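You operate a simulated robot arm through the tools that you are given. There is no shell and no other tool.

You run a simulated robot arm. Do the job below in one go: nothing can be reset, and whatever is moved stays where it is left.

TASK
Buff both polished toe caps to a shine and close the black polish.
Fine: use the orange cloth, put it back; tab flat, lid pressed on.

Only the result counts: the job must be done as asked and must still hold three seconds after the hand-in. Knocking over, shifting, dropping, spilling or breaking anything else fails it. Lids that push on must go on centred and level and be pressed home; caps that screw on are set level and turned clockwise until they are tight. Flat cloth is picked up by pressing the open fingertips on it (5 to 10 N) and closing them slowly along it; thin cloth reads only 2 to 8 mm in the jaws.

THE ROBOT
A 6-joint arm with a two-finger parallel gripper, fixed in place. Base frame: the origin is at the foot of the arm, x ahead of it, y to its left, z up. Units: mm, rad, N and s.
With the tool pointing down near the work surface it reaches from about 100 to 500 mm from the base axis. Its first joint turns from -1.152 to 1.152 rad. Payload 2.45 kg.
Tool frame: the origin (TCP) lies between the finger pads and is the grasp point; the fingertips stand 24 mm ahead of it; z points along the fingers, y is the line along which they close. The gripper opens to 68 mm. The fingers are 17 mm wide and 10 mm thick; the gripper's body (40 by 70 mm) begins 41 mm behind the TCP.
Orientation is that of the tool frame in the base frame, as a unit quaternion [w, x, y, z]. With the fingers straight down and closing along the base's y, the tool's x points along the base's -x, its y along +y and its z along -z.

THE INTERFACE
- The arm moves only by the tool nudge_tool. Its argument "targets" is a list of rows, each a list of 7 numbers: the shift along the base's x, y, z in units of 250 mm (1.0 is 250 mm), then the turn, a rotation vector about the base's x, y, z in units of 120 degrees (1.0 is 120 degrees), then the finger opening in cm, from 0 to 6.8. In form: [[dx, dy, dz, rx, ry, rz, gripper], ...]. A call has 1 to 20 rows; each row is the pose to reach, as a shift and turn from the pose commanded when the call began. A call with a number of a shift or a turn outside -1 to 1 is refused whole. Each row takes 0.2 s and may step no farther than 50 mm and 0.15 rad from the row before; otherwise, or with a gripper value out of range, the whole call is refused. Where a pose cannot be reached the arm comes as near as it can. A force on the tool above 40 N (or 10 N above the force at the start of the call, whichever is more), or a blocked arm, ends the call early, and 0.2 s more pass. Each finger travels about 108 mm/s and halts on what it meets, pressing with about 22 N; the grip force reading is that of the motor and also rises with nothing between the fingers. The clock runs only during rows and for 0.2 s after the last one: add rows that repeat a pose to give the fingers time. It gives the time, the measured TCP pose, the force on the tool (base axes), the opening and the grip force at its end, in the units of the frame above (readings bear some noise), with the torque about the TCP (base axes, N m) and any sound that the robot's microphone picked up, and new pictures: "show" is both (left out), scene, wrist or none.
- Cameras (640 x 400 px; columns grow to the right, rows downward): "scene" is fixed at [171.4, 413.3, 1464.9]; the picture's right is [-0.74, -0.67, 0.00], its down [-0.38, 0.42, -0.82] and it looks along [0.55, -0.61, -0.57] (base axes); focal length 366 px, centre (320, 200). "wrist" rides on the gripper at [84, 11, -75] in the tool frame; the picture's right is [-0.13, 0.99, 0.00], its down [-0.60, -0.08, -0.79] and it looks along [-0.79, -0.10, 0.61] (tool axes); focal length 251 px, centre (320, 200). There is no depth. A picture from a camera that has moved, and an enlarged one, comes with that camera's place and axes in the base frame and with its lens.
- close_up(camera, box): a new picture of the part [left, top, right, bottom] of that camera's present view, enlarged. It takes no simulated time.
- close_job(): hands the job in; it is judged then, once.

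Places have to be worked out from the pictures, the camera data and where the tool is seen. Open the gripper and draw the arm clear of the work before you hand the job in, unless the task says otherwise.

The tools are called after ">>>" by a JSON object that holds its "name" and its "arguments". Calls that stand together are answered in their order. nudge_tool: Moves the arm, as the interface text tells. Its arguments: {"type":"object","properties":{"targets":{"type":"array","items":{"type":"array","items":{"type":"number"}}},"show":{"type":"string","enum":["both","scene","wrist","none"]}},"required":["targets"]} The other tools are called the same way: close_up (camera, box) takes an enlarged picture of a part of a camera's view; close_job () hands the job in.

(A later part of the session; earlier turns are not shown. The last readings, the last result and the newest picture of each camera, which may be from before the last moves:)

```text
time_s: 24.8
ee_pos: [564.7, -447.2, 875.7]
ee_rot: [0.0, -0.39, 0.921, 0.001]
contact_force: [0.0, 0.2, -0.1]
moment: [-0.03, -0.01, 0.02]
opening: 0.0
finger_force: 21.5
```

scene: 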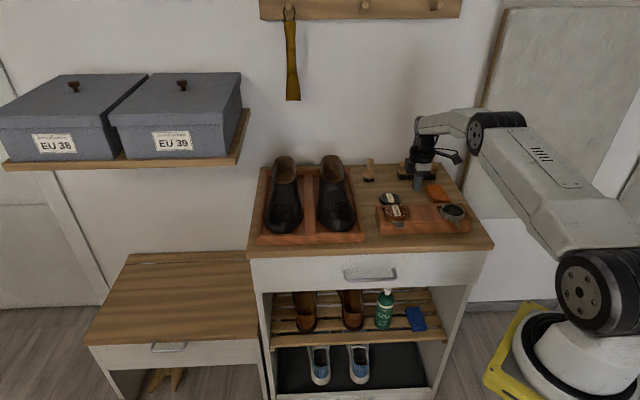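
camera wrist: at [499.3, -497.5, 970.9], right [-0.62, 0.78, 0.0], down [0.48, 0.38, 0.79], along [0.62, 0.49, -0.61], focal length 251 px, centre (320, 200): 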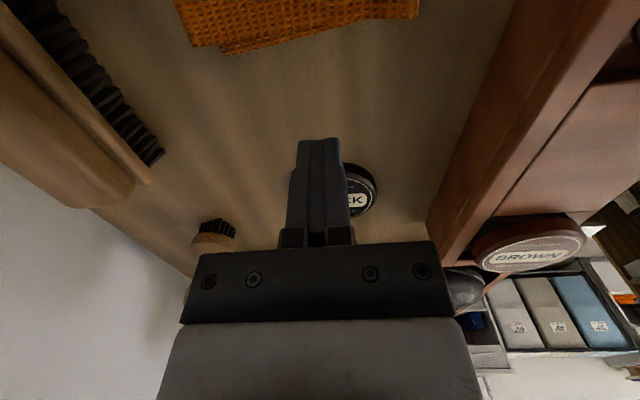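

>>> {"name": "nudge_tool", "arguments": {"targets": [[0, 0, -0.006, 0, 0, 0, 0.0], [0, 0, -0.012, 0, 0, 0, 0.0], [0, 0, -0.018, 0, 0, 0, 0.0], [0, 0, -0.024, 0, 0, 0, 0.0]], "show": "none"}}

```text
time_s: 25.8
ee_pos: [565.4, -446.2, 867.9]
ee_rot: [-0.001, -0.39, 0.921, 0.001]
contact_force: [1.1, 0.0, 0.5]
moment: [0.01, -0.02, -0.01]
opening: 0.0
finger_force: 21.9
```

Still free at TCP z 868 (tips at 844); I continue in 1.5 mm rows.

>>> {"name": "nudge_tool", "arguments": {"targets": [[0, 0, -0.006, 0, 0, 0, 0.0], [0, 0, -0.012, 0, 0, 0, 0.0], [0, 0, -0.016, 0, 0, 0, 0.0]], "show": "none"}}

```text
time_s: 26.6
ee_pos: [565.3, -444.8, 863.6]
ee_rot: [0.0, -0.391, 0.92, 0.0]
contact_force: [-0.8, 0.2, -0.3]
moment: [-0.01, 0.0, -0.01]
opening: 0.0
finger_force: 22.2
```

>>> {"name": "nudge_tool", "arguments": {"targets": [[0, 0, -0.006, 0, 0, 0, 0.0], [0, 0, -0.012, 0, 0, 0, 0.0], [0, 0, -0.016, 0, 0, 0, 0.0]], "show": "wrist"}}

```text
time_s: 27.4
ee_pos: [566.3, -445.6, 865.1]
ee_rot: [0.0, -0.391, 0.92, 0.0]
contact_force: [-16.5, 17.6, 31.9]
moment: [0.4, 0.44, -0.01]
opening: 0.2
finger_force: 22.2
camera wrist: at [499.4, -497.5, 938.7], right [-0.62, 0.78, 0.0], down [0.48, 0.38, 0.79], along [0.62, 0.49, -0.61], focal length 251 px, centre (320, 200)
```

wrist: 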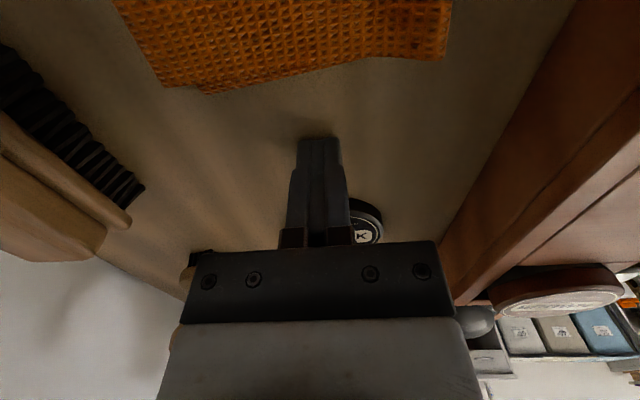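

Table contact: the tips meet the table at TCP z ≈ 864, so the table top is at about 840. I lift off right away and look at the cloth from this low angle.

>>> {"name": "nudge_tool", "arguments": {"targets": [[0, 0, 0.02, 0, 0, 0, 0.0], [0, 0, 0.06, 0, 0, 0, 0.0], [0, 0, 0.1, 0, 0, 0, 1.0]], "show": "wrist"}}

>>> {"name": "close_up", "arguments": {"camera": "wrist", "box": [100, 0, 460, 120]}}

>>> {"name": "close_up", "arguments": {"camera": "scene", "box": [415, 175, 470, 220]}}

```text
time_s: 28.2
ee_pos: [565.0, -444.7, 885.3]
ee_rot: [-0.001, -0.39, 0.921, 0.0]
contact_force: [0.4, 0.5, 0.3]
moment: [-0.02, 0.01, -0.02]
opening: 10.1
finger_force: 0.1
camera wrist: at [498.4, -498.0, 959.5], right [-0.62, 0.78, 0.0], down [0.48, 0.38, 0.79], along [0.62, 0.49, -0.61], focal length 251 px, centre (320, 200)
```

wrist: 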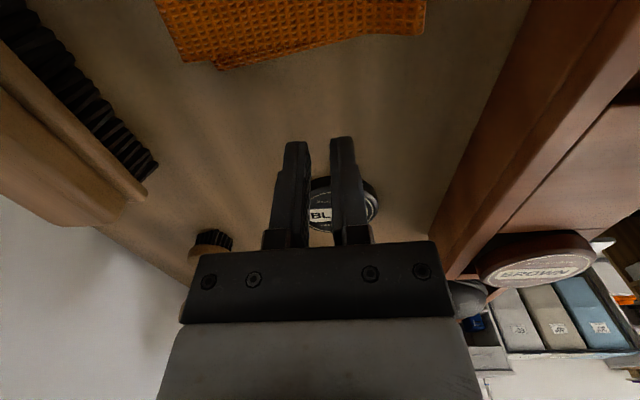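

```text
1.78 times, centred on (280, 60) of wrist
camera zoom: at [498.4, -498.0, 959.5], right [-0.62, 0.78, 0.0], down [0.48, 0.38, 0.79], along [0.62, 0.49, -0.61], focal length 447 px, centre (391, 449)
```

zoom: 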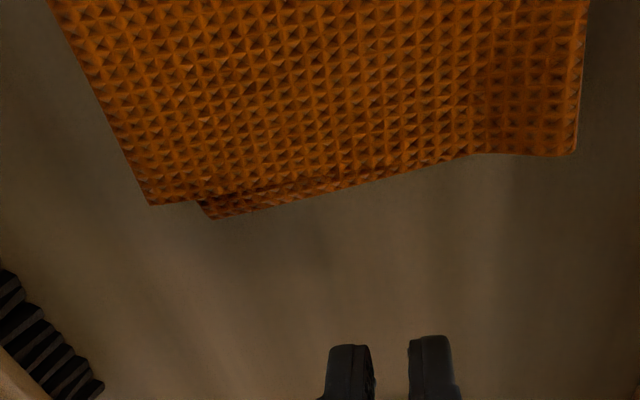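

```text
8.89 times, centred on (442, 198) of scene
camera zoom: at [171.4, 413.3, 1464.9], right [-0.74, -0.67, 0.0], down [-0.38, 0.42, -0.82], along [0.55, -0.61, -0.57], focal length 3252 px, centre (-769, 222)
```

zoom: 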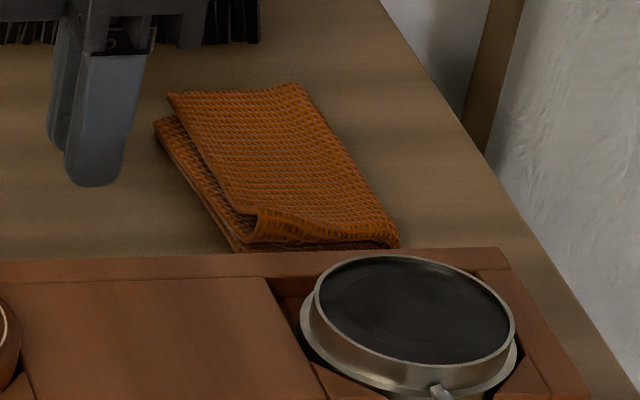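

The cloth is a springy half fold (fold on its right long side, free edges on the left). I'll instead straddle its short side and squeeze it at table level, so I rise and turn the tool by about -92° to close across it, then look again.

>>> {"name": "nudge_tool", "arguments": {"targets": [[-0.02, -0.02, 0.1, 0, 0, -0.0697, 3.0], [-0.04, -0.04, 0.2, 0, 0, -0.1393, 5.0], [-0.06, -0.06, 0.3, 0, 0, -0.209, 6.8], [-0.08, -0.08, 0.4, 0, 0, -0.2786, 6.8], [-0.1, -0.1, 0.4, 0, 0, -0.3483, 6.8], [-0.12, -0.12, 0.4, 0, 0, -0.4179, 6.8], [-0.14, -0.14, 0.4, 0, 0, -0.4876, 6.8], [-0.16, -0.16, 0.4, 0, 0, -0.5572, 6.8], [-0.18, -0.18, 0.4, 0, 0, -0.6269, 6.8], [-0.18, -0.2, 0.4, 0, 0, -0.6965, 6.8], [-0.18, -0.204, 0.4, 0, 0, -0.766, 6.8]]}}

>>> {"name": "close_up", "arguments": {"camera": "wrist", "box": [200, 0, 440, 150]}}

```text
time_s: 30.6
ee_pos: [519.5, -496.4, 984.7]
ee_rot: [0.001, 0.392, 0.92, 0.0]
contact_force: [-0.5, 0.0, -0.6]
moment: [-0.02, 0.03, -0.02]
opening: 67.8
finger_force: 0.1
camera wrist: at [469.1, -428.1, 1059.8], right [0.8, 0.59, 0.0], down [0.36, -0.49, 0.79], along [0.47, -0.64, -0.61], focal length 251 px, centre (320, 200)
```

scene: 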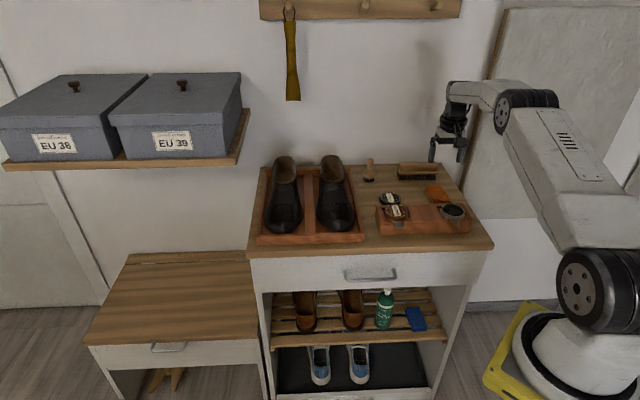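
wrist: 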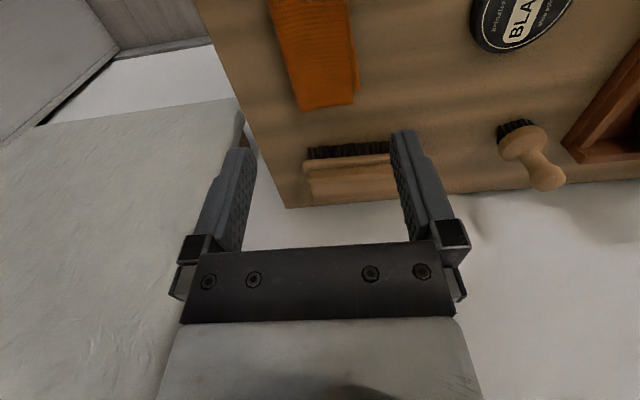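

```text
2.67 times, centred on (320, 75) of wrist
camera zoom: at [469.1, -428.1, 1059.8], right [0.8, 0.59, 0.0], down [0.36, -0.49, 0.79], along [0.47, -0.64, -0.61], focal length 670 px, centre (320, 533)
```

zoom: 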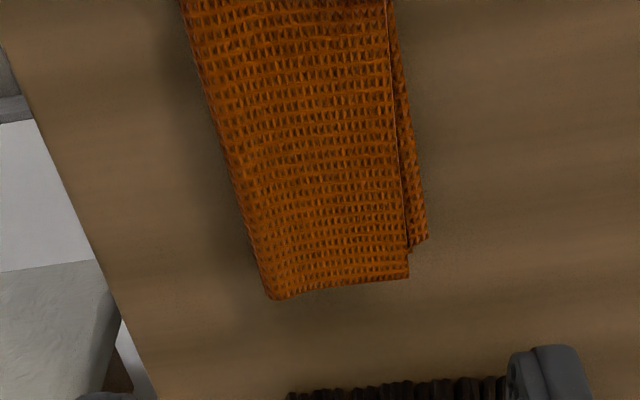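

In this view the cloth spans e from about -17.6 (fold) to +39.5 mm (free edge), so a 68 mm opening straddles it with ~5 mm to spare each side. I descend around it to about 1 mm above the table.

>>> {"name": "nudge_tool", "arguments": {"targets": [[0.003, 0.003, -0.18, 0, 0, 0, 6.8], [0.003, 0.003, -0.36, 0, 0, 0, 6.8], [0.003, 0.003, -0.43, 0, 0, 0, 6.8], [0.003, 0.003, -0.46, 0, 0, 0, 6.8], [0.003, 0.003, -0.476, 0, 0, 0, 6.8]]}}

>>> {"name": "close_up", "arguments": {"camera": "wrist", "box": [180, 0, 460, 180]}}

>>> {"name": "close_up", "arguments": {"camera": "scene", "box": [405, 150, 485, 215]}}

```text
time_s: 31.8
ee_pos: [520.9, -496.2, 866.5]
ee_rot: [0.0, 0.39, 0.921, -0.001]
contact_force: [0.1, 0.1, 1.3]
moment: [-0.01, 0.01, 0.01]
opening: 67.8
finger_force: 0.1
camera wrist: at [470.4, -426.9, 940.9], right [0.8, 0.6, 0.0], down [0.36, -0.49, 0.79], along [0.47, -0.64, -0.61], focal length 251 px, centre (320, 200)
```

scene: 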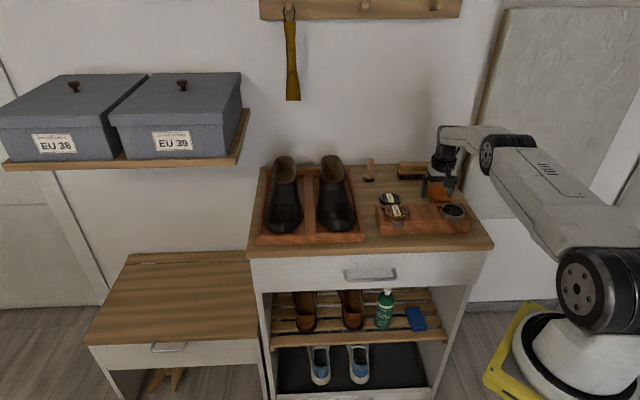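
wrist: 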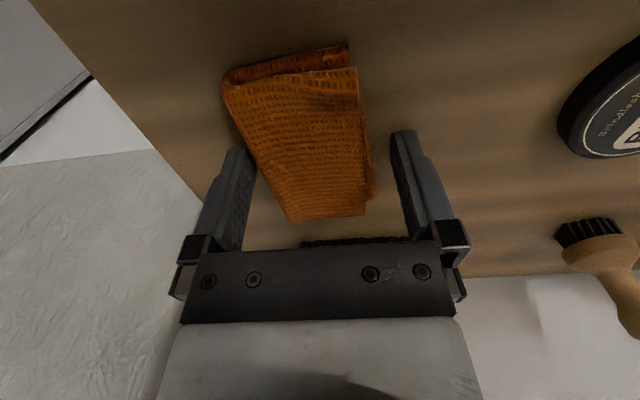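

```text
2.22 times, centred on (320, 90) of wrist
camera zoom: at [470.4, -426.9, 940.9], right [0.8, 0.6, 0.0], down [0.36, -0.49, 0.79], along [0.47, -0.64, -0.61], focal length 559 px, centre (320, 444)
```

zoom: 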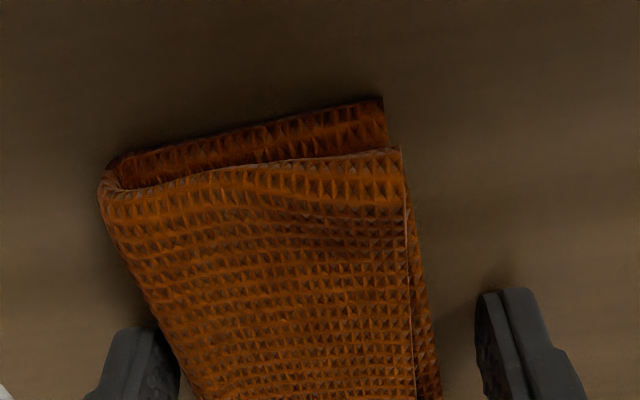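

```text
6.15 times, centred on (445, 182) of scene
camera zoom: at [171.4, 413.3, 1464.9], right [-0.74, -0.67, 0.0], down [-0.38, 0.42, -0.82], along [0.55, -0.61, -0.57], focal length 2251 px, centre (-449, 308)
```

zoom: 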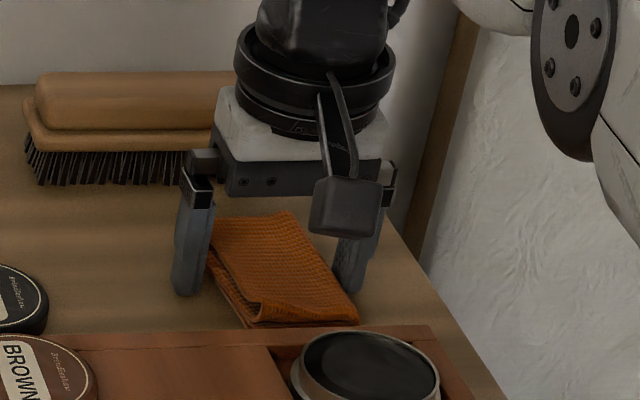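

The fingers straddle the cloth well. I go down another 1.3 mm and squeeze slowly, watching the opening.

>>> {"name": "nudge_tool", "arguments": {"targets": [[0, 0, -0.005, 0, 0, 0, 6.6], [0, 0, -0.005, 0, 0, 0, 6.3], [0, 0, -0.005, 0, 0, 0, 6.0], [0, 0, -0.005, 0, 0, 0, 5.7], [0, 0, -0.005, 0, 0, 0, 5.4], [0, 0, -0.005, 0, 0, 0, 5.1], [0, 0, -0.005, 0, 0, 0, 4.8], [0, 0, -0.005, 0, 0, 0, 4.5]], "show": "wrist"}}

>>> {"name": "close_up", "arguments": {"camera": "wrist", "box": [180, 0, 460, 180]}}

```text
time_s: 33.6
ee_pos: [521.7, -495.3, 864.9]
ee_rot: [0.0, 0.391, 0.92, 0.0]
contact_force: [0.0, 0.7, -0.7]
moment: [-0.02, 0.0, -0.01]
opening: 53.9
finger_force: 21.8
camera wrist: at [470.6, -426.8, 939.8], right [0.8, 0.6, 0.0], down [0.36, -0.49, 0.79], along [0.47, -0.64, -0.61], focal length 251 px, centre (320, 200)
```

wrist: 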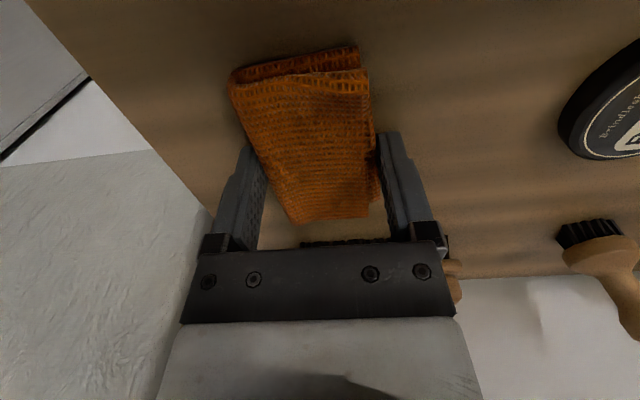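

```text
2.22 times, centred on (320, 90) of wrist
camera zoom: at [470.6, -426.8, 939.8], right [0.8, 0.6, 0.0], down [0.36, -0.49, 0.79], along [0.47, -0.64, -0.61], focal length 559 px, centre (320, 444)
```

zoom: 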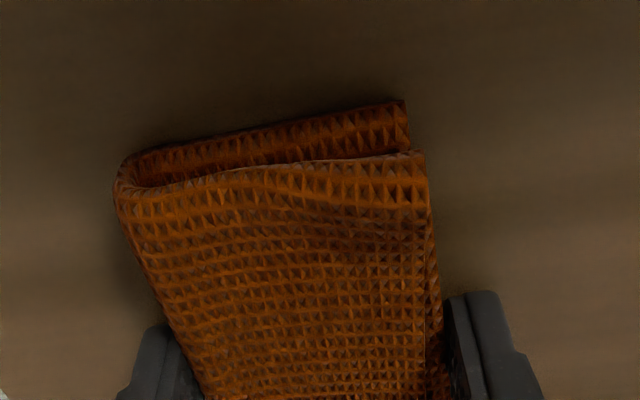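

The jaws stopped at 54 mm with full 22 N grip — the folded cloth resists like a firm pad, so it may be liftable this way. I lift it slightly and look.

>>> {"name": "nudge_tool", "arguments": {"targets": [[0, 0, 0, 0, 0, 0, 4.0], [0, 0, 0, 0, 0, 0, 3.5], [0, 0, 0, 0, 0, 0, 3.5]], "show": "wrist"}}

>>> {"name": "close_up", "arguments": {"camera": "wrist", "box": [180, 0, 460, 180]}}

```text
time_s: 34.4
ee_pos: [520.6, -495.3, 864.8]
ee_rot: [0.001, 0.39, 0.921, 0.001]
contact_force: [0.6, -0.2, -0.2]
moment: [-0.01, -0.02, 0.0]
opening: 53.9
finger_force: 21.4
camera wrist: at [470.6, -426.8, 939.8], right [0.8, 0.6, 0.0], down [0.36, -0.49, 0.79], along [0.47, -0.64, -0.61], focal length 251 px, centre (320, 200)
```

wrist: 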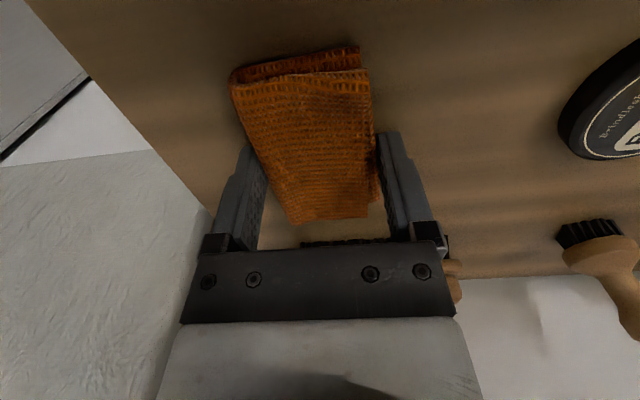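

```text
2.22 times, centred on (320, 90) of wrist
camera zoom: at [470.6, -426.8, 939.8], right [0.8, 0.6, 0.0], down [0.36, -0.49, 0.79], along [0.47, -0.64, -0.61], focal length 559 px, centre (320, 444)
```

zoom: 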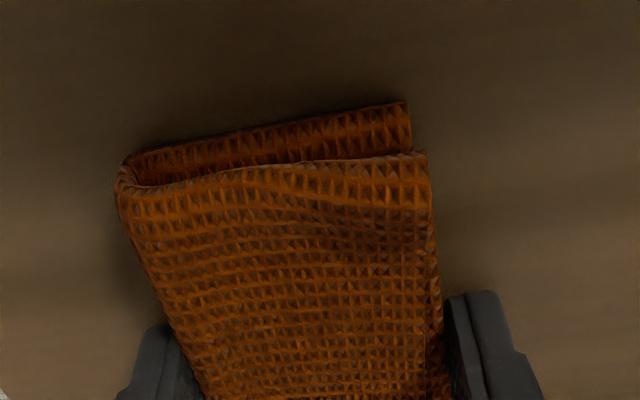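

It holds steady at 54 mm. So that the cloth, not the fingertips, will touch the shoe, I regrip it about 8 mm higher, leaving the cloth protruding below the tips.

>>> {"name": "nudge_tool", "arguments": {"targets": [[0, 0, 0, 0, 0, 0, 5.8], [0, 0, 0, 0, 0, 0, 6.2], [0, 0, 0.016, 0, 0, 0, 6.2], [0, 0, 0.032, 0, 0, 0, 6.2], [0, 0, 0.032, 0, 0, 0, 5.8], [0, 0, 0.032, 0, 0, 0, 5.4], [0, 0, 0.032, 0, 0, 0, 5.0], [0, 0, 0.032, 0, 0, 0, 4.6], [0, 0, 0.032, 0, 0, 0, 4.2]], "show": "wrist"}}

>>> {"name": "close_up", "arguments": {"camera": "wrist", "box": [180, 0, 460, 180]}}

>>> {"name": "close_up", "arguments": {"camera": "scene", "box": [405, 150, 485, 215]}}

```text
time_s: 36.4
ee_pos: [521.0, -496.3, 872.6]
ee_rot: [0.001, 0.391, 0.92, 0.0]
contact_force: [0.3, -1.0, -0.4]
moment: [0.03, 0.0, 0.01]
opening: 54.2
finger_force: 22.1
camera wrist: at [469.9, -426.7, 947.4], right [0.8, 0.6, 0.0], down [0.36, -0.49, 0.79], along [0.47, -0.64, -0.61], focal length 251 px, centre (320, 200)
```

wrist: 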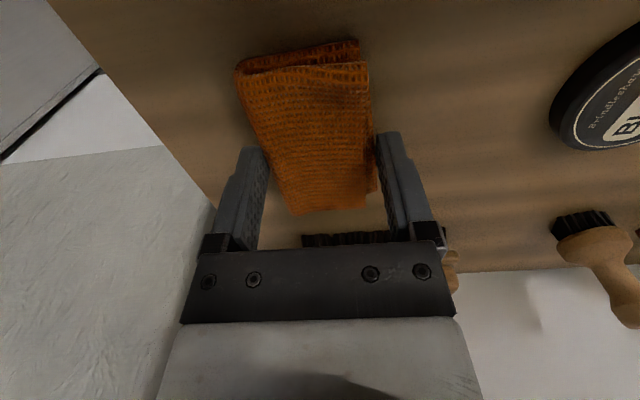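

```text
2.22 times, centred on (320, 90) of wrist
camera zoom: at [469.9, -426.7, 947.4], right [0.8, 0.6, 0.0], down [0.36, -0.49, 0.79], along [0.47, -0.64, -0.61], focal length 559 px, centre (320, 444)
```

zoom: 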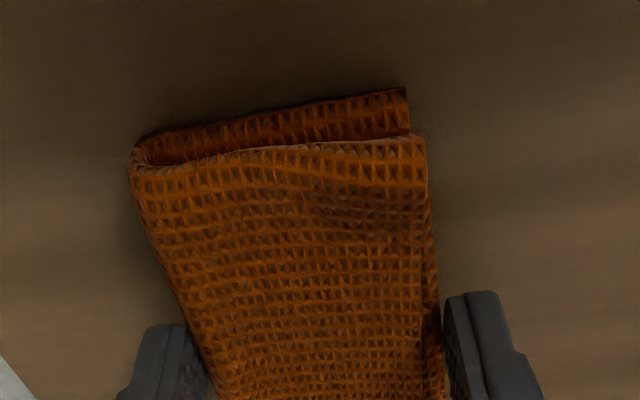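

```text
6.15 times, centred on (445, 182) of scene
camera zoom: at [171.4, 413.3, 1464.9], right [-0.74, -0.67, 0.0], down [-0.38, 0.42, -0.82], along [0.55, -0.61, -0.57], focal length 2251 px, centre (-449, 308)
```

zoom: 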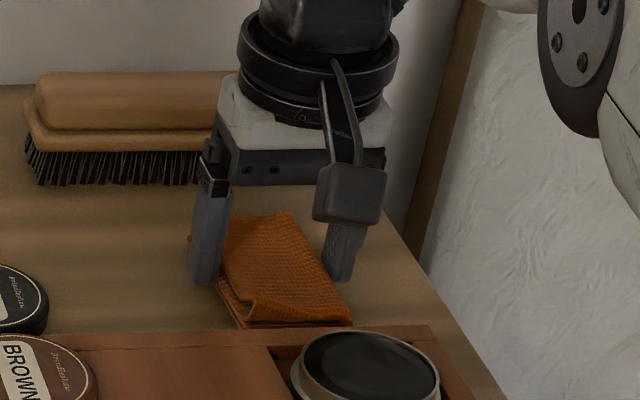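

Gripped again at 54.2 mm with full force, tips about 8 mm above the table. I lift 30 mm slowly and check that the cloth comes along.

>>> {"name": "nudge_tool", "arguments": {"targets": [[0, 0, 0.01, 0, 0, 0, 4.0], [0, 0, 0.03, 0, 0, 0, 4.0], [0, 0, 0.06, 0, 0, 0, 4.0], [0, 0, 0.1, 0, 0, 0, 4.0], [0, 0, 0.14, 0, 0, 0, 4.0], [0, 0, 0.14, 0, 0, 0, 4.0]]}}

>>> {"name": "close_up", "arguments": {"camera": "scene", "box": [405, 130, 485, 215]}}

>>> {"name": "close_up", "arguments": {"camera": "wrist", "box": [180, 0, 460, 180]}}

```text
time_s: 37.8
ee_pos: [521.8, -494.1, 909.3]
ee_rot: [0.001, 0.391, 0.92, 0.0]
contact_force: [0.1, 0.6, -0.4]
moment: [0.01, 0.0, 0.02]
opening: 54.1
finger_force: 22.0
camera wrist: at [470.6, -425.7, 983.9], right [0.8, 0.6, 0.0], down [0.36, -0.49, 0.79], along [0.47, -0.64, -0.61], focal length 251 px, centre (320, 200)
```

scene: 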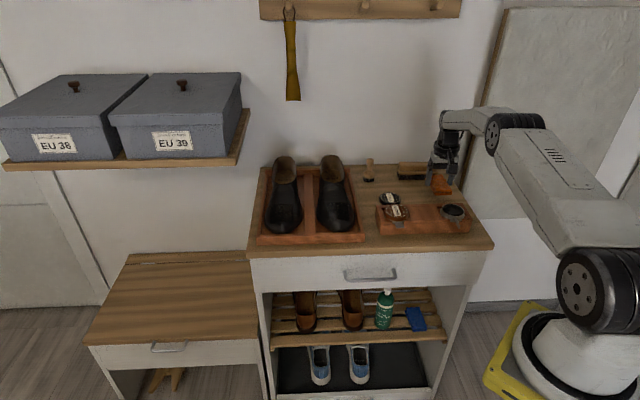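
wrist: 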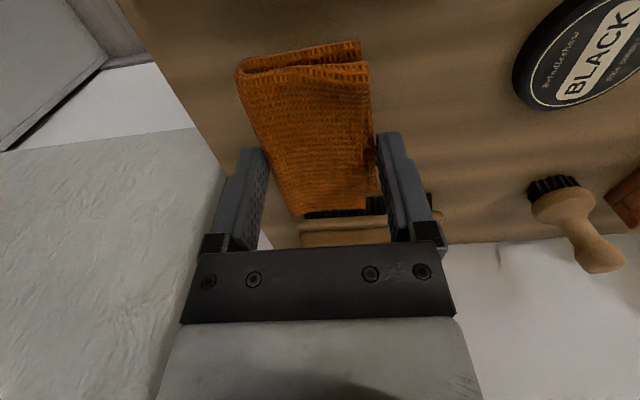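

```text
4.71 times, centred on (445, 172) of scene
camera zoom: at [171.4, 413.3, 1464.9], right [-0.74, -0.67, 0.0], down [-0.38, 0.42, -0.82], along [0.55, -0.61, -0.57], focal length 1722 px, centre (-268, 329)
```

zoom: 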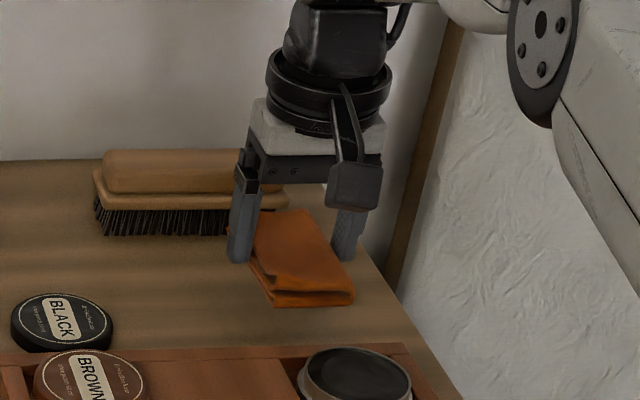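

```text
2.22 times, centred on (320, 90) of wrist
camera zoom: at [470.6, -425.7, 983.9], right [0.8, 0.6, 0.0], down [0.36, -0.49, 0.79], along [0.47, -0.64, -0.61], focal length 559 px, centre (320, 444)
```

zoom: 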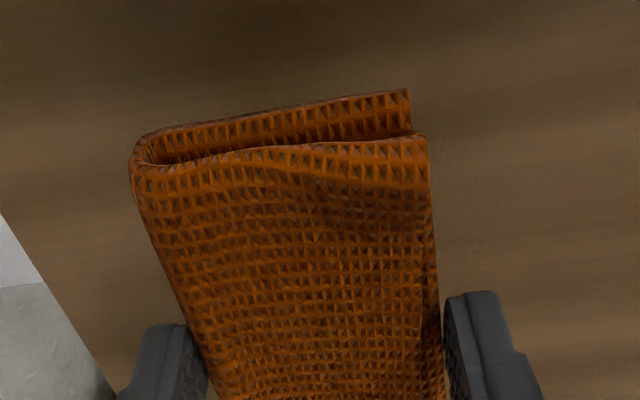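

The cloth rides firmly in the jaws like a pad, protruding ~8 mm below the fingertips. I raise it and carry it high over the rack toward the right shoe's toe (about (651,-188)).

>>> {"name": "nudge_tool", "arguments": {"targets": [[0, 0, 0.12, 0, 0, 0, 4.0], [0, 0, 0.24, 0, 0, 0, 4.0], [0.05, 0.11, 0.36, 0, 0, 0, 4.0], [0.11, 0.25, 0.4, 0, 0, 0, 4.0], [0.17, 0.39, 0.4, 0, 0, 0, 4.0], [0.23, 0.53, 0.4, 0, 0, 0, 4.0], [0.29, 0.67, 0.4, 0, 0, 0, 4.0], [0.35, 0.81, 0.4, 0, 0, 0, 4.0], [0.41, 0.95, 0.4, 0, 0, 0, 4.0]]}}

```text
time_s: 39.8
ee_pos: [624.1, -256.1, 1008.7]
ee_rot: [0.001, 0.391, 0.921, -0.001]
contact_force: [-0.3, 0.0, 0.8]
moment: [-0.01, -0.01, -0.01]
opening: 54.3
finger_force: 22.0
camera wrist: at [573.2, -187.9, 1084.0], right [0.8, 0.6, 0.0], down [0.36, -0.49, 0.79], along [0.47, -0.64, -0.61], focal length 251 px, centre (320, 200)
```

scene: 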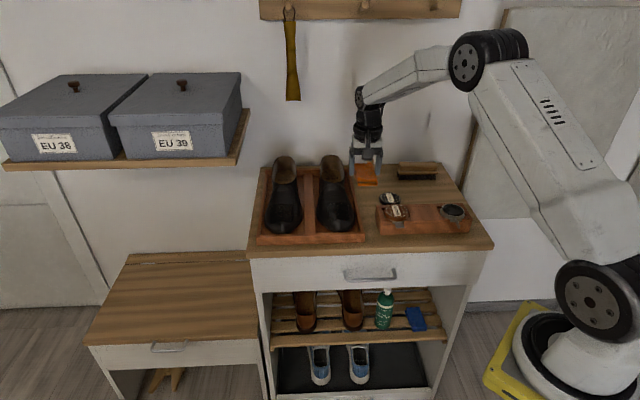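
wrist: 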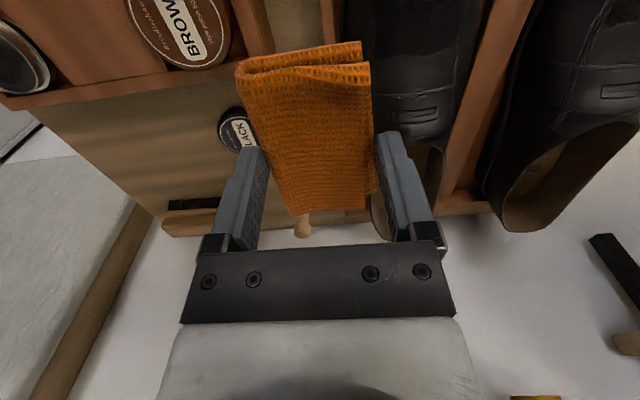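

I move on over the right toe, slightly toward its front, and look down past the cloth.

>>> {"name": "nudge_tool", "arguments": {"targets": [[0.02, 0.1, 0, 0, 0, 0, 4.0], [0.04, 0.2, 0, 0, 0, 0, 4.0], [0.064, 0.312, 0, 0, 0, 0, 4.0]]}}

>>> {"name": "close_up", "arguments": {"camera": "scene", "box": [255, 120, 405, 250]}}

>>> {"name": "close_up", "arguments": {"camera": "wrist", "box": [180, 0, 560, 200]}}

```text
time_s: 40.6
ee_pos: [639.0, -181.2, 1008.7]
ee_rot: [0.0, 0.391, 0.92, 0.0]
contact_force: [0.0, 0.1, 0.4]
moment: [-0.04, 0.02, -0.03]
opening: 54.0
finger_force: 22.2
camera wrist: at [588.6, -112.3, 1083.3], right [0.8, 0.6, 0.0], down [0.36, -0.49, 0.79], along [0.47, -0.64, -0.61], focal length 251 px, centre (320, 200)
```

scene: 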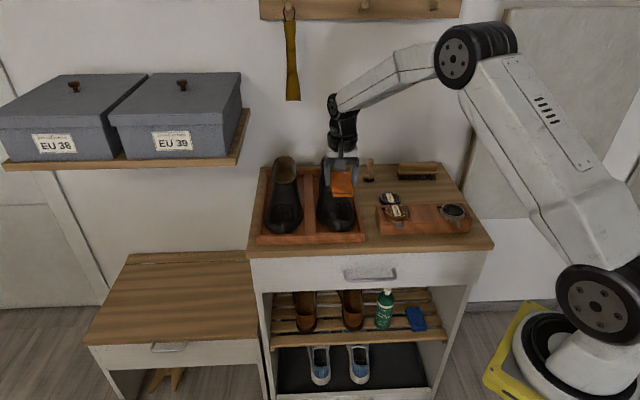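
wrist: 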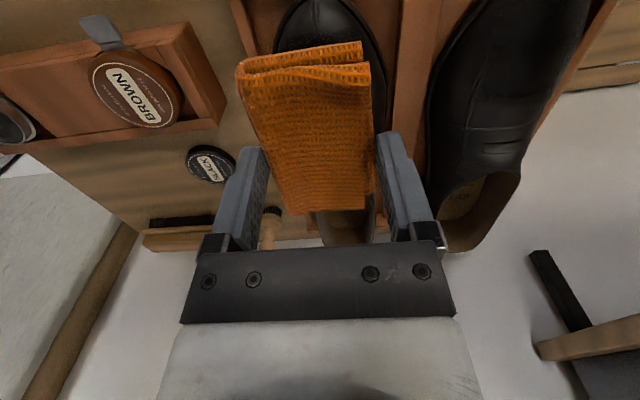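

```text
3.08 times, centred on (330, 185) of scene
camera zoom: at [171.4, 413.3, 1464.9], right [-0.74, -0.67, 0.0], down [-0.38, 0.42, -0.82], along [0.55, -0.61, -0.57], focal length 1126 px, centre (289, 246)
```

zoom: 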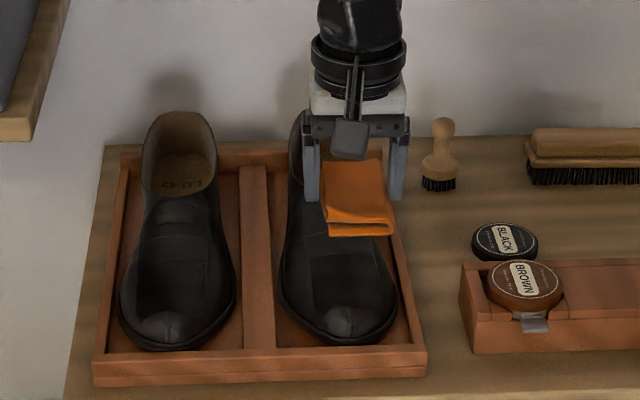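

```text
1.68 times, centred on (370, 100) of wrist
camera zoom: at [588.6, -112.3, 1083.3], right [0.8, 0.6, 0.0], down [0.36, -0.49, 0.79], along [0.47, -0.64, -0.61], focal length 424 px, centre (236, 368)
```

zoom: 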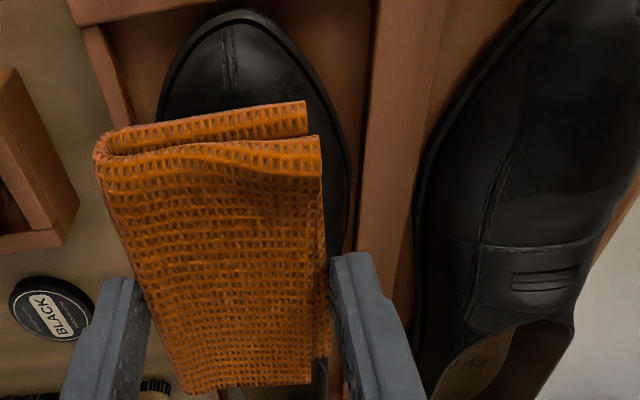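

TCP is on the shoe's centre line and about 13 mm in front of the patch centre; the vamp slopes about 26° there. I tilt the tool 26° (tips toward the heel) so the cloth lies parallel to the toe cap, staying high.

>>> {"name": "nudge_tool", "arguments": {"targets": [[0, 0, 0, -0.04, -0.0405, 0, 4.0], [0, 0, 0, -0.08, -0.081, 0, 4.0], [0, 0, 0, -0.12, -0.1215, 0, 4.0], [0, 0, 0, -0.1517, -0.1545, 0, 4.0], [0, 0, 0, -0.1517, -0.1545, 0, 4.0]]}}

>>> {"name": "close_up", "arguments": {"camera": "scene", "box": [255, 120, 405, 250]}}

>>> {"name": "close_up", "arguments": {"camera": "wrist", "box": [180, 0, 560, 200]}}

```text
time_s: 41.8
ee_pos: [639.3, -179.3, 1009.6]
ee_rot: [0.21, 0.38, 0.897, -0.081]
contact_force: [0.6, 0.4, 0.1]
moment: [0.03, -0.02, -0.01]
opening: 54.1
finger_force: 22.1
camera wrist: at [571.5, -94.2, 1039.0], right [0.79, 0.61, 0.07], down [0.07, -0.2, 0.98], along [0.61, -0.77, -0.2], focal length 251 px, centre (320, 200)
```

scene: 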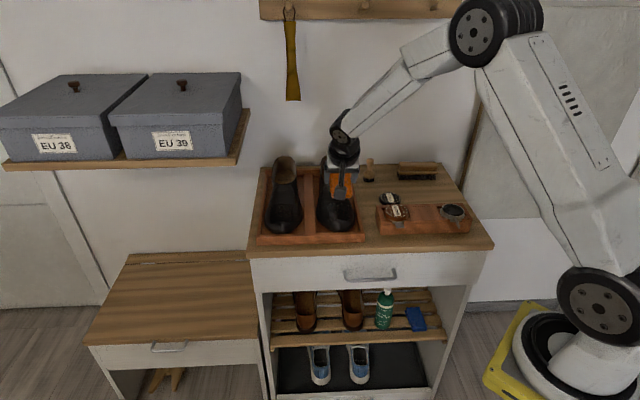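
wrist: 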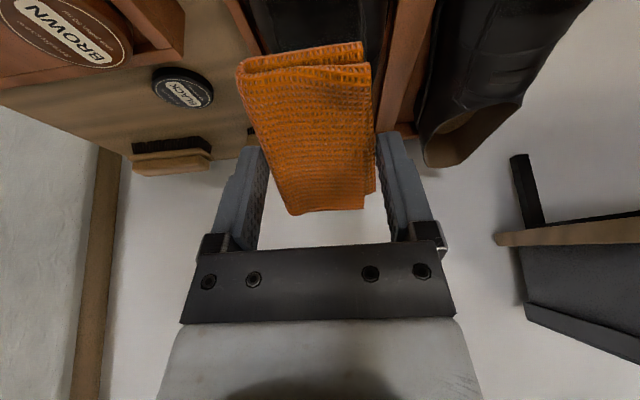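

```text
3.08 times, centred on (330, 185) of scene
camera zoom: at [171.4, 413.3, 1464.9], right [-0.74, -0.67, 0.0], down [-0.38, 0.42, -0.82], along [0.55, -0.61, -0.57], focal length 1126 px, centre (289, 246)
```

zoom: 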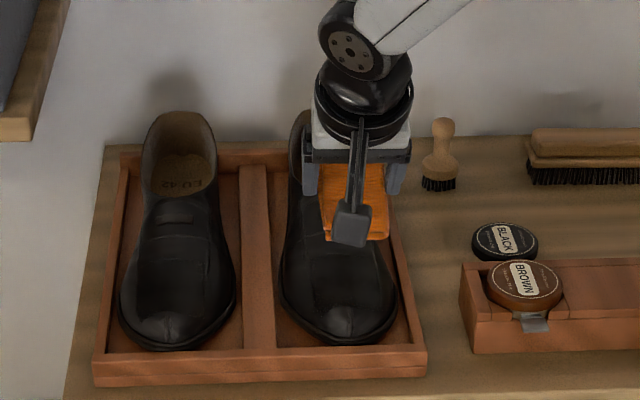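

```text
1.68 times, centred on (370, 100) of wrist
camera zoom: at [571.5, -94.2, 1039.0], right [0.79, 0.61, 0.07], down [0.07, -0.2, 0.98], along [0.61, -0.77, -0.2], focal length 424 px, centre (236, 368)
```

zoom: 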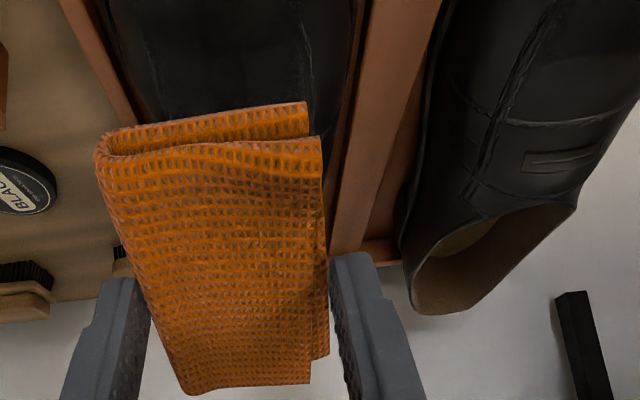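

The tilt is right; now I descend above the toe patch to about 25 mm over the expected contact (TCP z ≈ 917).

>>> {"name": "nudge_tool", "arguments": {"targets": [[0.002, 0.002, -0.12, 0, 0, 0, 4.0], [0.004, 0.003, -0.22, 0, 0, 0, 4.0], [0.004, 0.003, -0.27, 0, 0, 0, 4.0]]}}

>>> {"name": "close_up", "arguments": {"camera": "scene", "box": [275, 140, 395, 250]}}

>>> {"name": "close_up", "arguments": {"camera": "wrist", "box": [180, 0, 560, 200]}}

```text
time_s: 42.6
ee_pos: [641.8, -179.5, 939.6]
ee_rot: [0.209, 0.38, 0.897, -0.082]
contact_force: [0.6, 0.1, 0.4]
moment: [0.0, 0.0, 0.01]
opening: 54.0
finger_force: 21.7
camera wrist: at [572.7, -92.9, 970.4], right [0.79, 0.61, 0.07], down [0.07, -0.2, 0.98], along [0.61, -0.77, -0.2], focal length 251 px, centre (320, 200)
```

scene: 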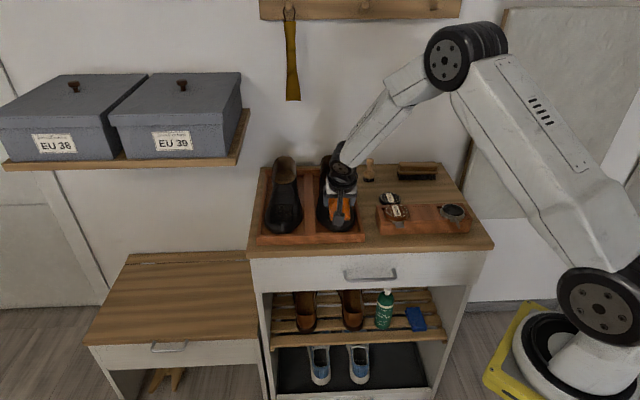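
wrist: 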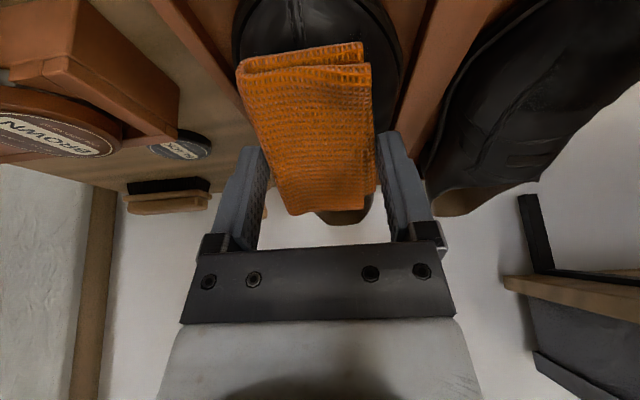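

```text
3.64 times, centred on (335, 195) of scene
camera zoom: at [171.4, 413.3, 1464.9], right [-0.74, -0.67, 0.0], down [-0.38, 0.42, -0.82], along [0.55, -0.61, -0.57], focal length 1330 px, centre (266, 218)
```

zoom: 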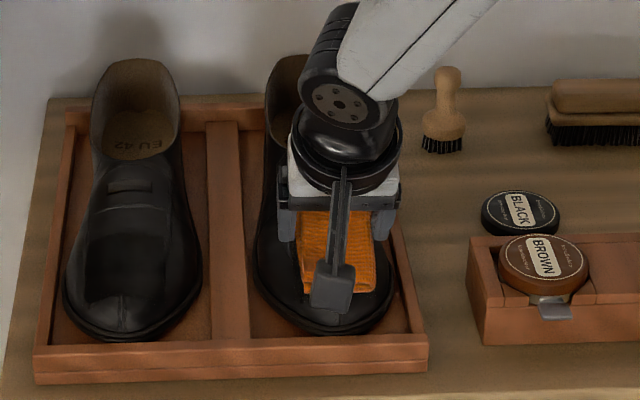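

```text
1.68 times, centred on (370, 100) of wrist
camera zoom: at [572.7, -92.9, 970.4], right [0.79, 0.61, 0.07], down [0.07, -0.2, 0.98], along [0.61, -0.77, -0.2], focal length 424 px, centre (236, 368)
```

zoom: 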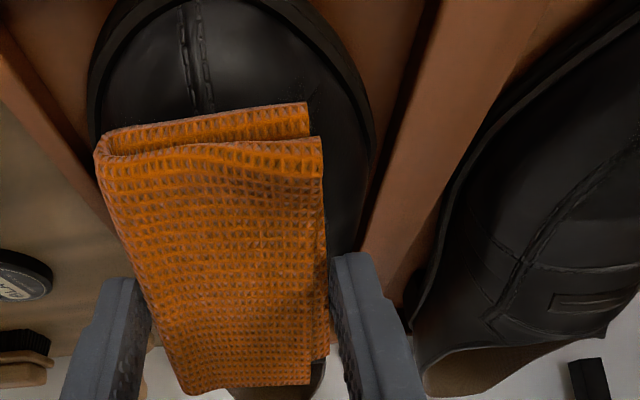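

The pad is aligned over the patch (its front edge at the upper end of the toe seam). I descend in small steps watching the force.

>>> {"name": "nudge_tool", "arguments": {"targets": [[0, 0, -0.012, 0, 0, 0, 4.0], [0, 0, -0.024, 0, 0, 0, 4.0], [0, 0, -0.036, 0, 0, 0, 4.0], [0, 0, -0.044, 0, 0, 0, 4.0], [0, 0, -0.052, 0, 0, 0, 4.0]], "show": "none"}}

```text
time_s: 43.8
ee_pos: [640.4, -179.3, 929.1]
ee_rot: [0.21, 0.381, 0.896, -0.082]
contact_force: [-7.2, 5.3, 16.6]
moment: [0.25, 0.43, -0.01]
opening: 54.3
finger_force: 22.2
```

Contact: about 19 N near the front part of the pad, with the surface leaning ~26–28°, consistent with the toe cap's front. I ease up 0.9 mm to get about 8 N.

>>> {"name": "nudge_tool", "arguments": {"targets": [[0, 0, 0.0036, 0, 0, 0, 4.0], [0, 0, 0.0036, 0, 0, 0, 4.0], [0, 0, 0.0036, 0, 0, 0, 4.0]], "show": "none"}}

```text
time_s: 44.6
ee_pos: [640.9, -179.5, 928.9]
ee_rot: [0.21, 0.38, 0.897, -0.083]
contact_force: [0.1, 1.6, 7.5]
moment: [0.11, 0.07, -0.01]
opening: 54.1
finger_force: 21.6
```

About 7.7 N now. I make the first side-to-side rubbing strokes (±15 mm) and look at force and shine.

>>> {"name": "nudge_tool", "arguments": {"targets": [[0.021, 0.0214, 0, 0, 0, 0, 4.0], [0.042, 0.0428, 0, 0, 0, 0, 4.0], [0.021, 0.0214, 0, 0, 0, 0, 4.0], [0, 0, 0, 0, 0, 0, 4.0], [-0.021, -0.0214, 0, 0, 0, 0, 4.0], [-0.042, -0.0428, 0, 0, 0, 0, 4.0], [-0.021, -0.0214, 0, 0, 0, 0, 4.0], [0, 0, 0, 0, 0, 0, 4.0]]}}

>>> {"name": "close_up", "arguments": {"camera": "scene", "box": [275, 150, 395, 250]}}

>>> {"name": "close_up", "arguments": {"camera": "wrist", "box": [180, 0, 460, 160]}}

```text
time_s: 46.4
ee_pos: [638.6, -178.7, 928.4]
ee_rot: [0.208, 0.38, 0.897, -0.083]
contact_force: [-2.6, -0.8, 3.2]
moment: [-0.04, 0.12, 0.03]
opening: 54.2
finger_force: 22.0
camera wrist: at [572.0, -92.8, 958.8], right [0.79, 0.61, 0.07], down [0.07, -0.2, 0.98], along [0.61, -0.77, -0.21], focal length 251 px, centre (320, 200)
```

scene: 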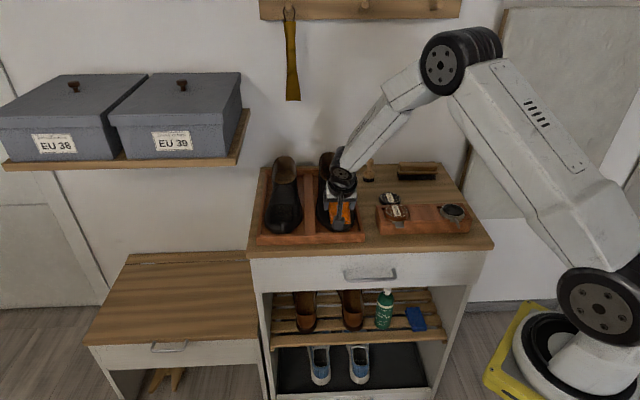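
wrist: 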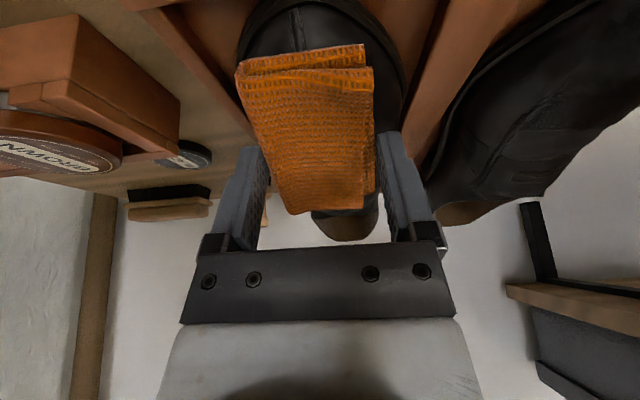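

```text
4.00 times, centred on (335, 200) of scene
camera zoom: at [171.2, 413.3, 1464.9], right [-0.74, -0.67, 0.0], down [-0.38, 0.42, -0.82], along [0.55, -0.61, -0.57], focal length 1463 px, centre (260, 200)
```

zoom: 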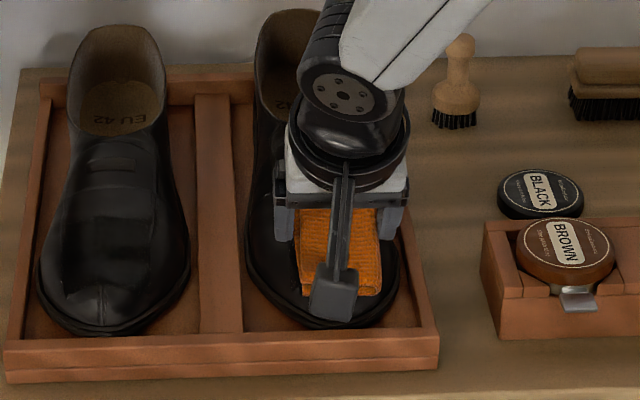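

```text
2.29 times, centred on (320, 80) of wrist
camera zoom: at [572.0, -92.8, 958.8], right [0.79, 0.61, 0.07], down [0.07, -0.2, 0.98], along [0.61, -0.77, -0.21], focal length 575 px, centre (320, 474)
```

zoom: 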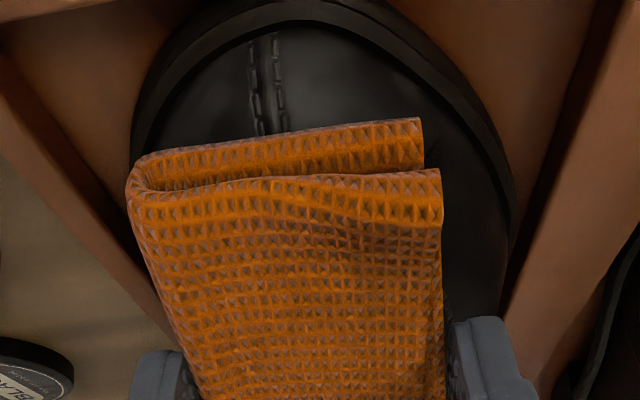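

Force eased to about 4 N and the pad sits ~6 mm toward the rack side of the shoe's centre. I shift 6 mm toward the shoe's centre, press slightly deeper, and stroke again both sideways and lengthwise.

>>> {"name": "nudge_tool", "arguments": {"targets": [[0.017, 0.0172, -0.001, 0, 0, 0, 4.0], [0.038, 0.0386, -0.001, 0, 0, 0, 4.0], [0.059, 0.06, -0.001, 0, 0, 0, 4.0], [0.038, 0.0386, -0.001, 0, 0, 0, 4.0], [0.017, 0.0172, -0.001, 0, 0, 0, 4.0], [-0.004, -0.0042, -0.001, 0, 0, 0, 4.0], [-0.025, -0.0256, -0.001, 0, 0, 0, 4.0], [-0.004, -0.0042, -0.001, 0, 0, 0, 4.0], [0.017, 0.0172, -0.001, 0, 0, 0, 4.0]], "show": "none"}}

```text
time_s: 48.4
ee_pos: [643.2, -175.8, 928.0]
ee_rot: [0.209, 0.38, 0.897, -0.083]
contact_force: [-3.3, -1.4, 5.9]
moment: [-0.04, 0.15, 0.03]
opening: 54.3
finger_force: 21.8
```

About 7 N. Now lengthwise strokes along the pad's plane (±15 mm).

>>> {"name": "nudge_tool", "arguments": {"targets": [[0.0192, -0.0189, 0.0131, 0, 0, 0, 4.0], [0.0385, -0.0377, 0.0263, 0, 0, 0, 4.0], [0.0192, -0.0189, 0.0131, 0, 0, 0, 4.0], [0, 0, 0, 0, 0, 0, 4.0], [-0.0192, 0.0189, -0.0131, 0, 0, 0, 4.0], [-0.0385, 0.0377, -0.0263, 0, 0, 0, 4.0], [-0.0192, 0.0189, -0.0131, 0, 0, 0, 4.0], [0, 0, 0, 0, 0, 0, 4.0]], "show": "none"}}

```text
time_s: 50.2
ee_pos: [645.5, -175.6, 929.3]
ee_rot: [0.21, 0.381, 0.897, -0.081]
contact_force: [-1.1, 0.7, 1.3]
moment: [0.06, 0.05, -0.03]
opening: 54.2
finger_force: 22.1
```

Let me lift 80 mm and look at the toe to see whether the rubbing produces a shine.

>>> {"name": "nudge_tool", "arguments": {"targets": [[0, 0, 0.06, 0, 0, 0, 4.0], [0, 0, 0.2, 0, 0, 0, 4.0], [0, 0, 0.36, 0, 0, 0, 4.0]]}}

>>> {"name": "close_up", "arguments": {"camera": "scene", "box": [305, 190, 365, 245]}}

>>> {"name": "close_up", "arguments": {"camera": "scene", "box": [255, 190, 315, 245]}}

>>> {"name": "close_up", "arguments": {"camera": "wrist", "box": [180, 0, 560, 200]}}

```text
time_s: 51.0
ee_pos: [644.0, -176.0, 1022.1]
ee_rot: [0.208, 0.381, 0.897, -0.083]
contact_force: [-1.1, -0.6, -0.5]
moment: [0.0, 0.02, 0.01]
opening: 54.2
finger_force: 22.0
camera wrist: at [575.6, -90.1, 1052.4], right [0.79, 0.61, 0.07], down [0.07, -0.2, 0.98], along [0.61, -0.77, -0.2], focal length 251 px, centre (320, 200)
```

scene: 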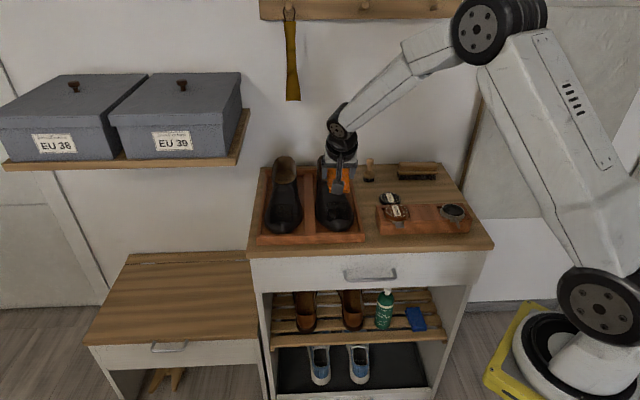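
wrist: 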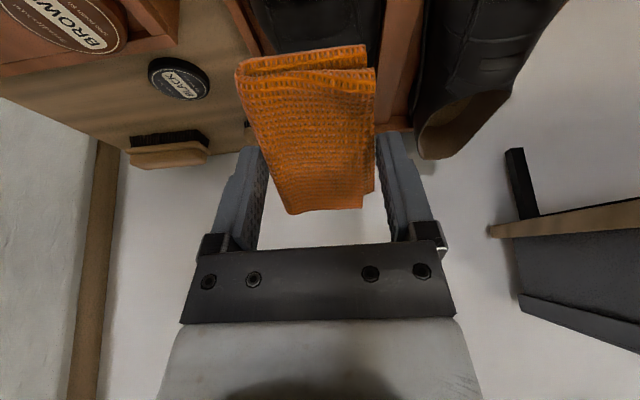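

```text
7.27 times, centred on (335, 218) of scene
camera zoom: at [171.4, 413.3, 1464.9], right [-0.74, -0.67, 0.0], down [-0.38, 0.42, -0.82], along [0.55, -0.61, -0.57], focal length 2660 px, centre (211, 73)
```

zoom: 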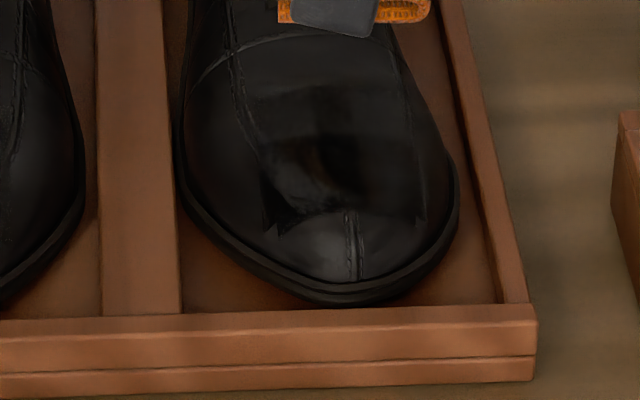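

```text
7.27 times, centred on (285, 218) of scene
camera zoom: at [171.4, 413.3, 1464.9], right [-0.74, -0.67, 0.0], down [-0.38, 0.42, -0.82], along [0.55, -0.61, -0.57], focal length 2660 px, centre (574, 73)
```

zoom: 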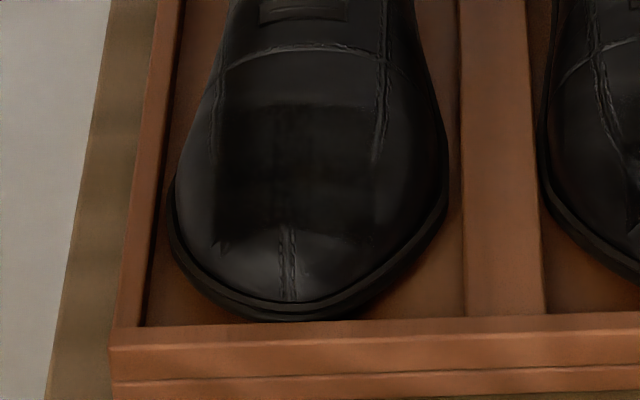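

```text
1.68 times, centred on (370, 100) of wrist
camera zoom: at [575.6, -90.1, 1052.4], right [0.79, 0.61, 0.07], down [0.07, -0.2, 0.98], along [0.61, -0.77, -0.2], focal length 424 px, centre (236, 368)
```

zoom: 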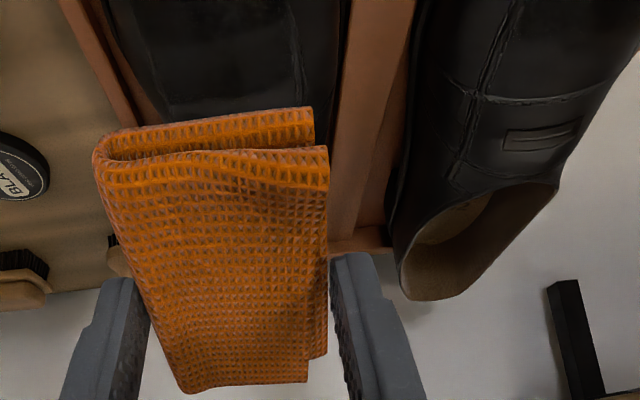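

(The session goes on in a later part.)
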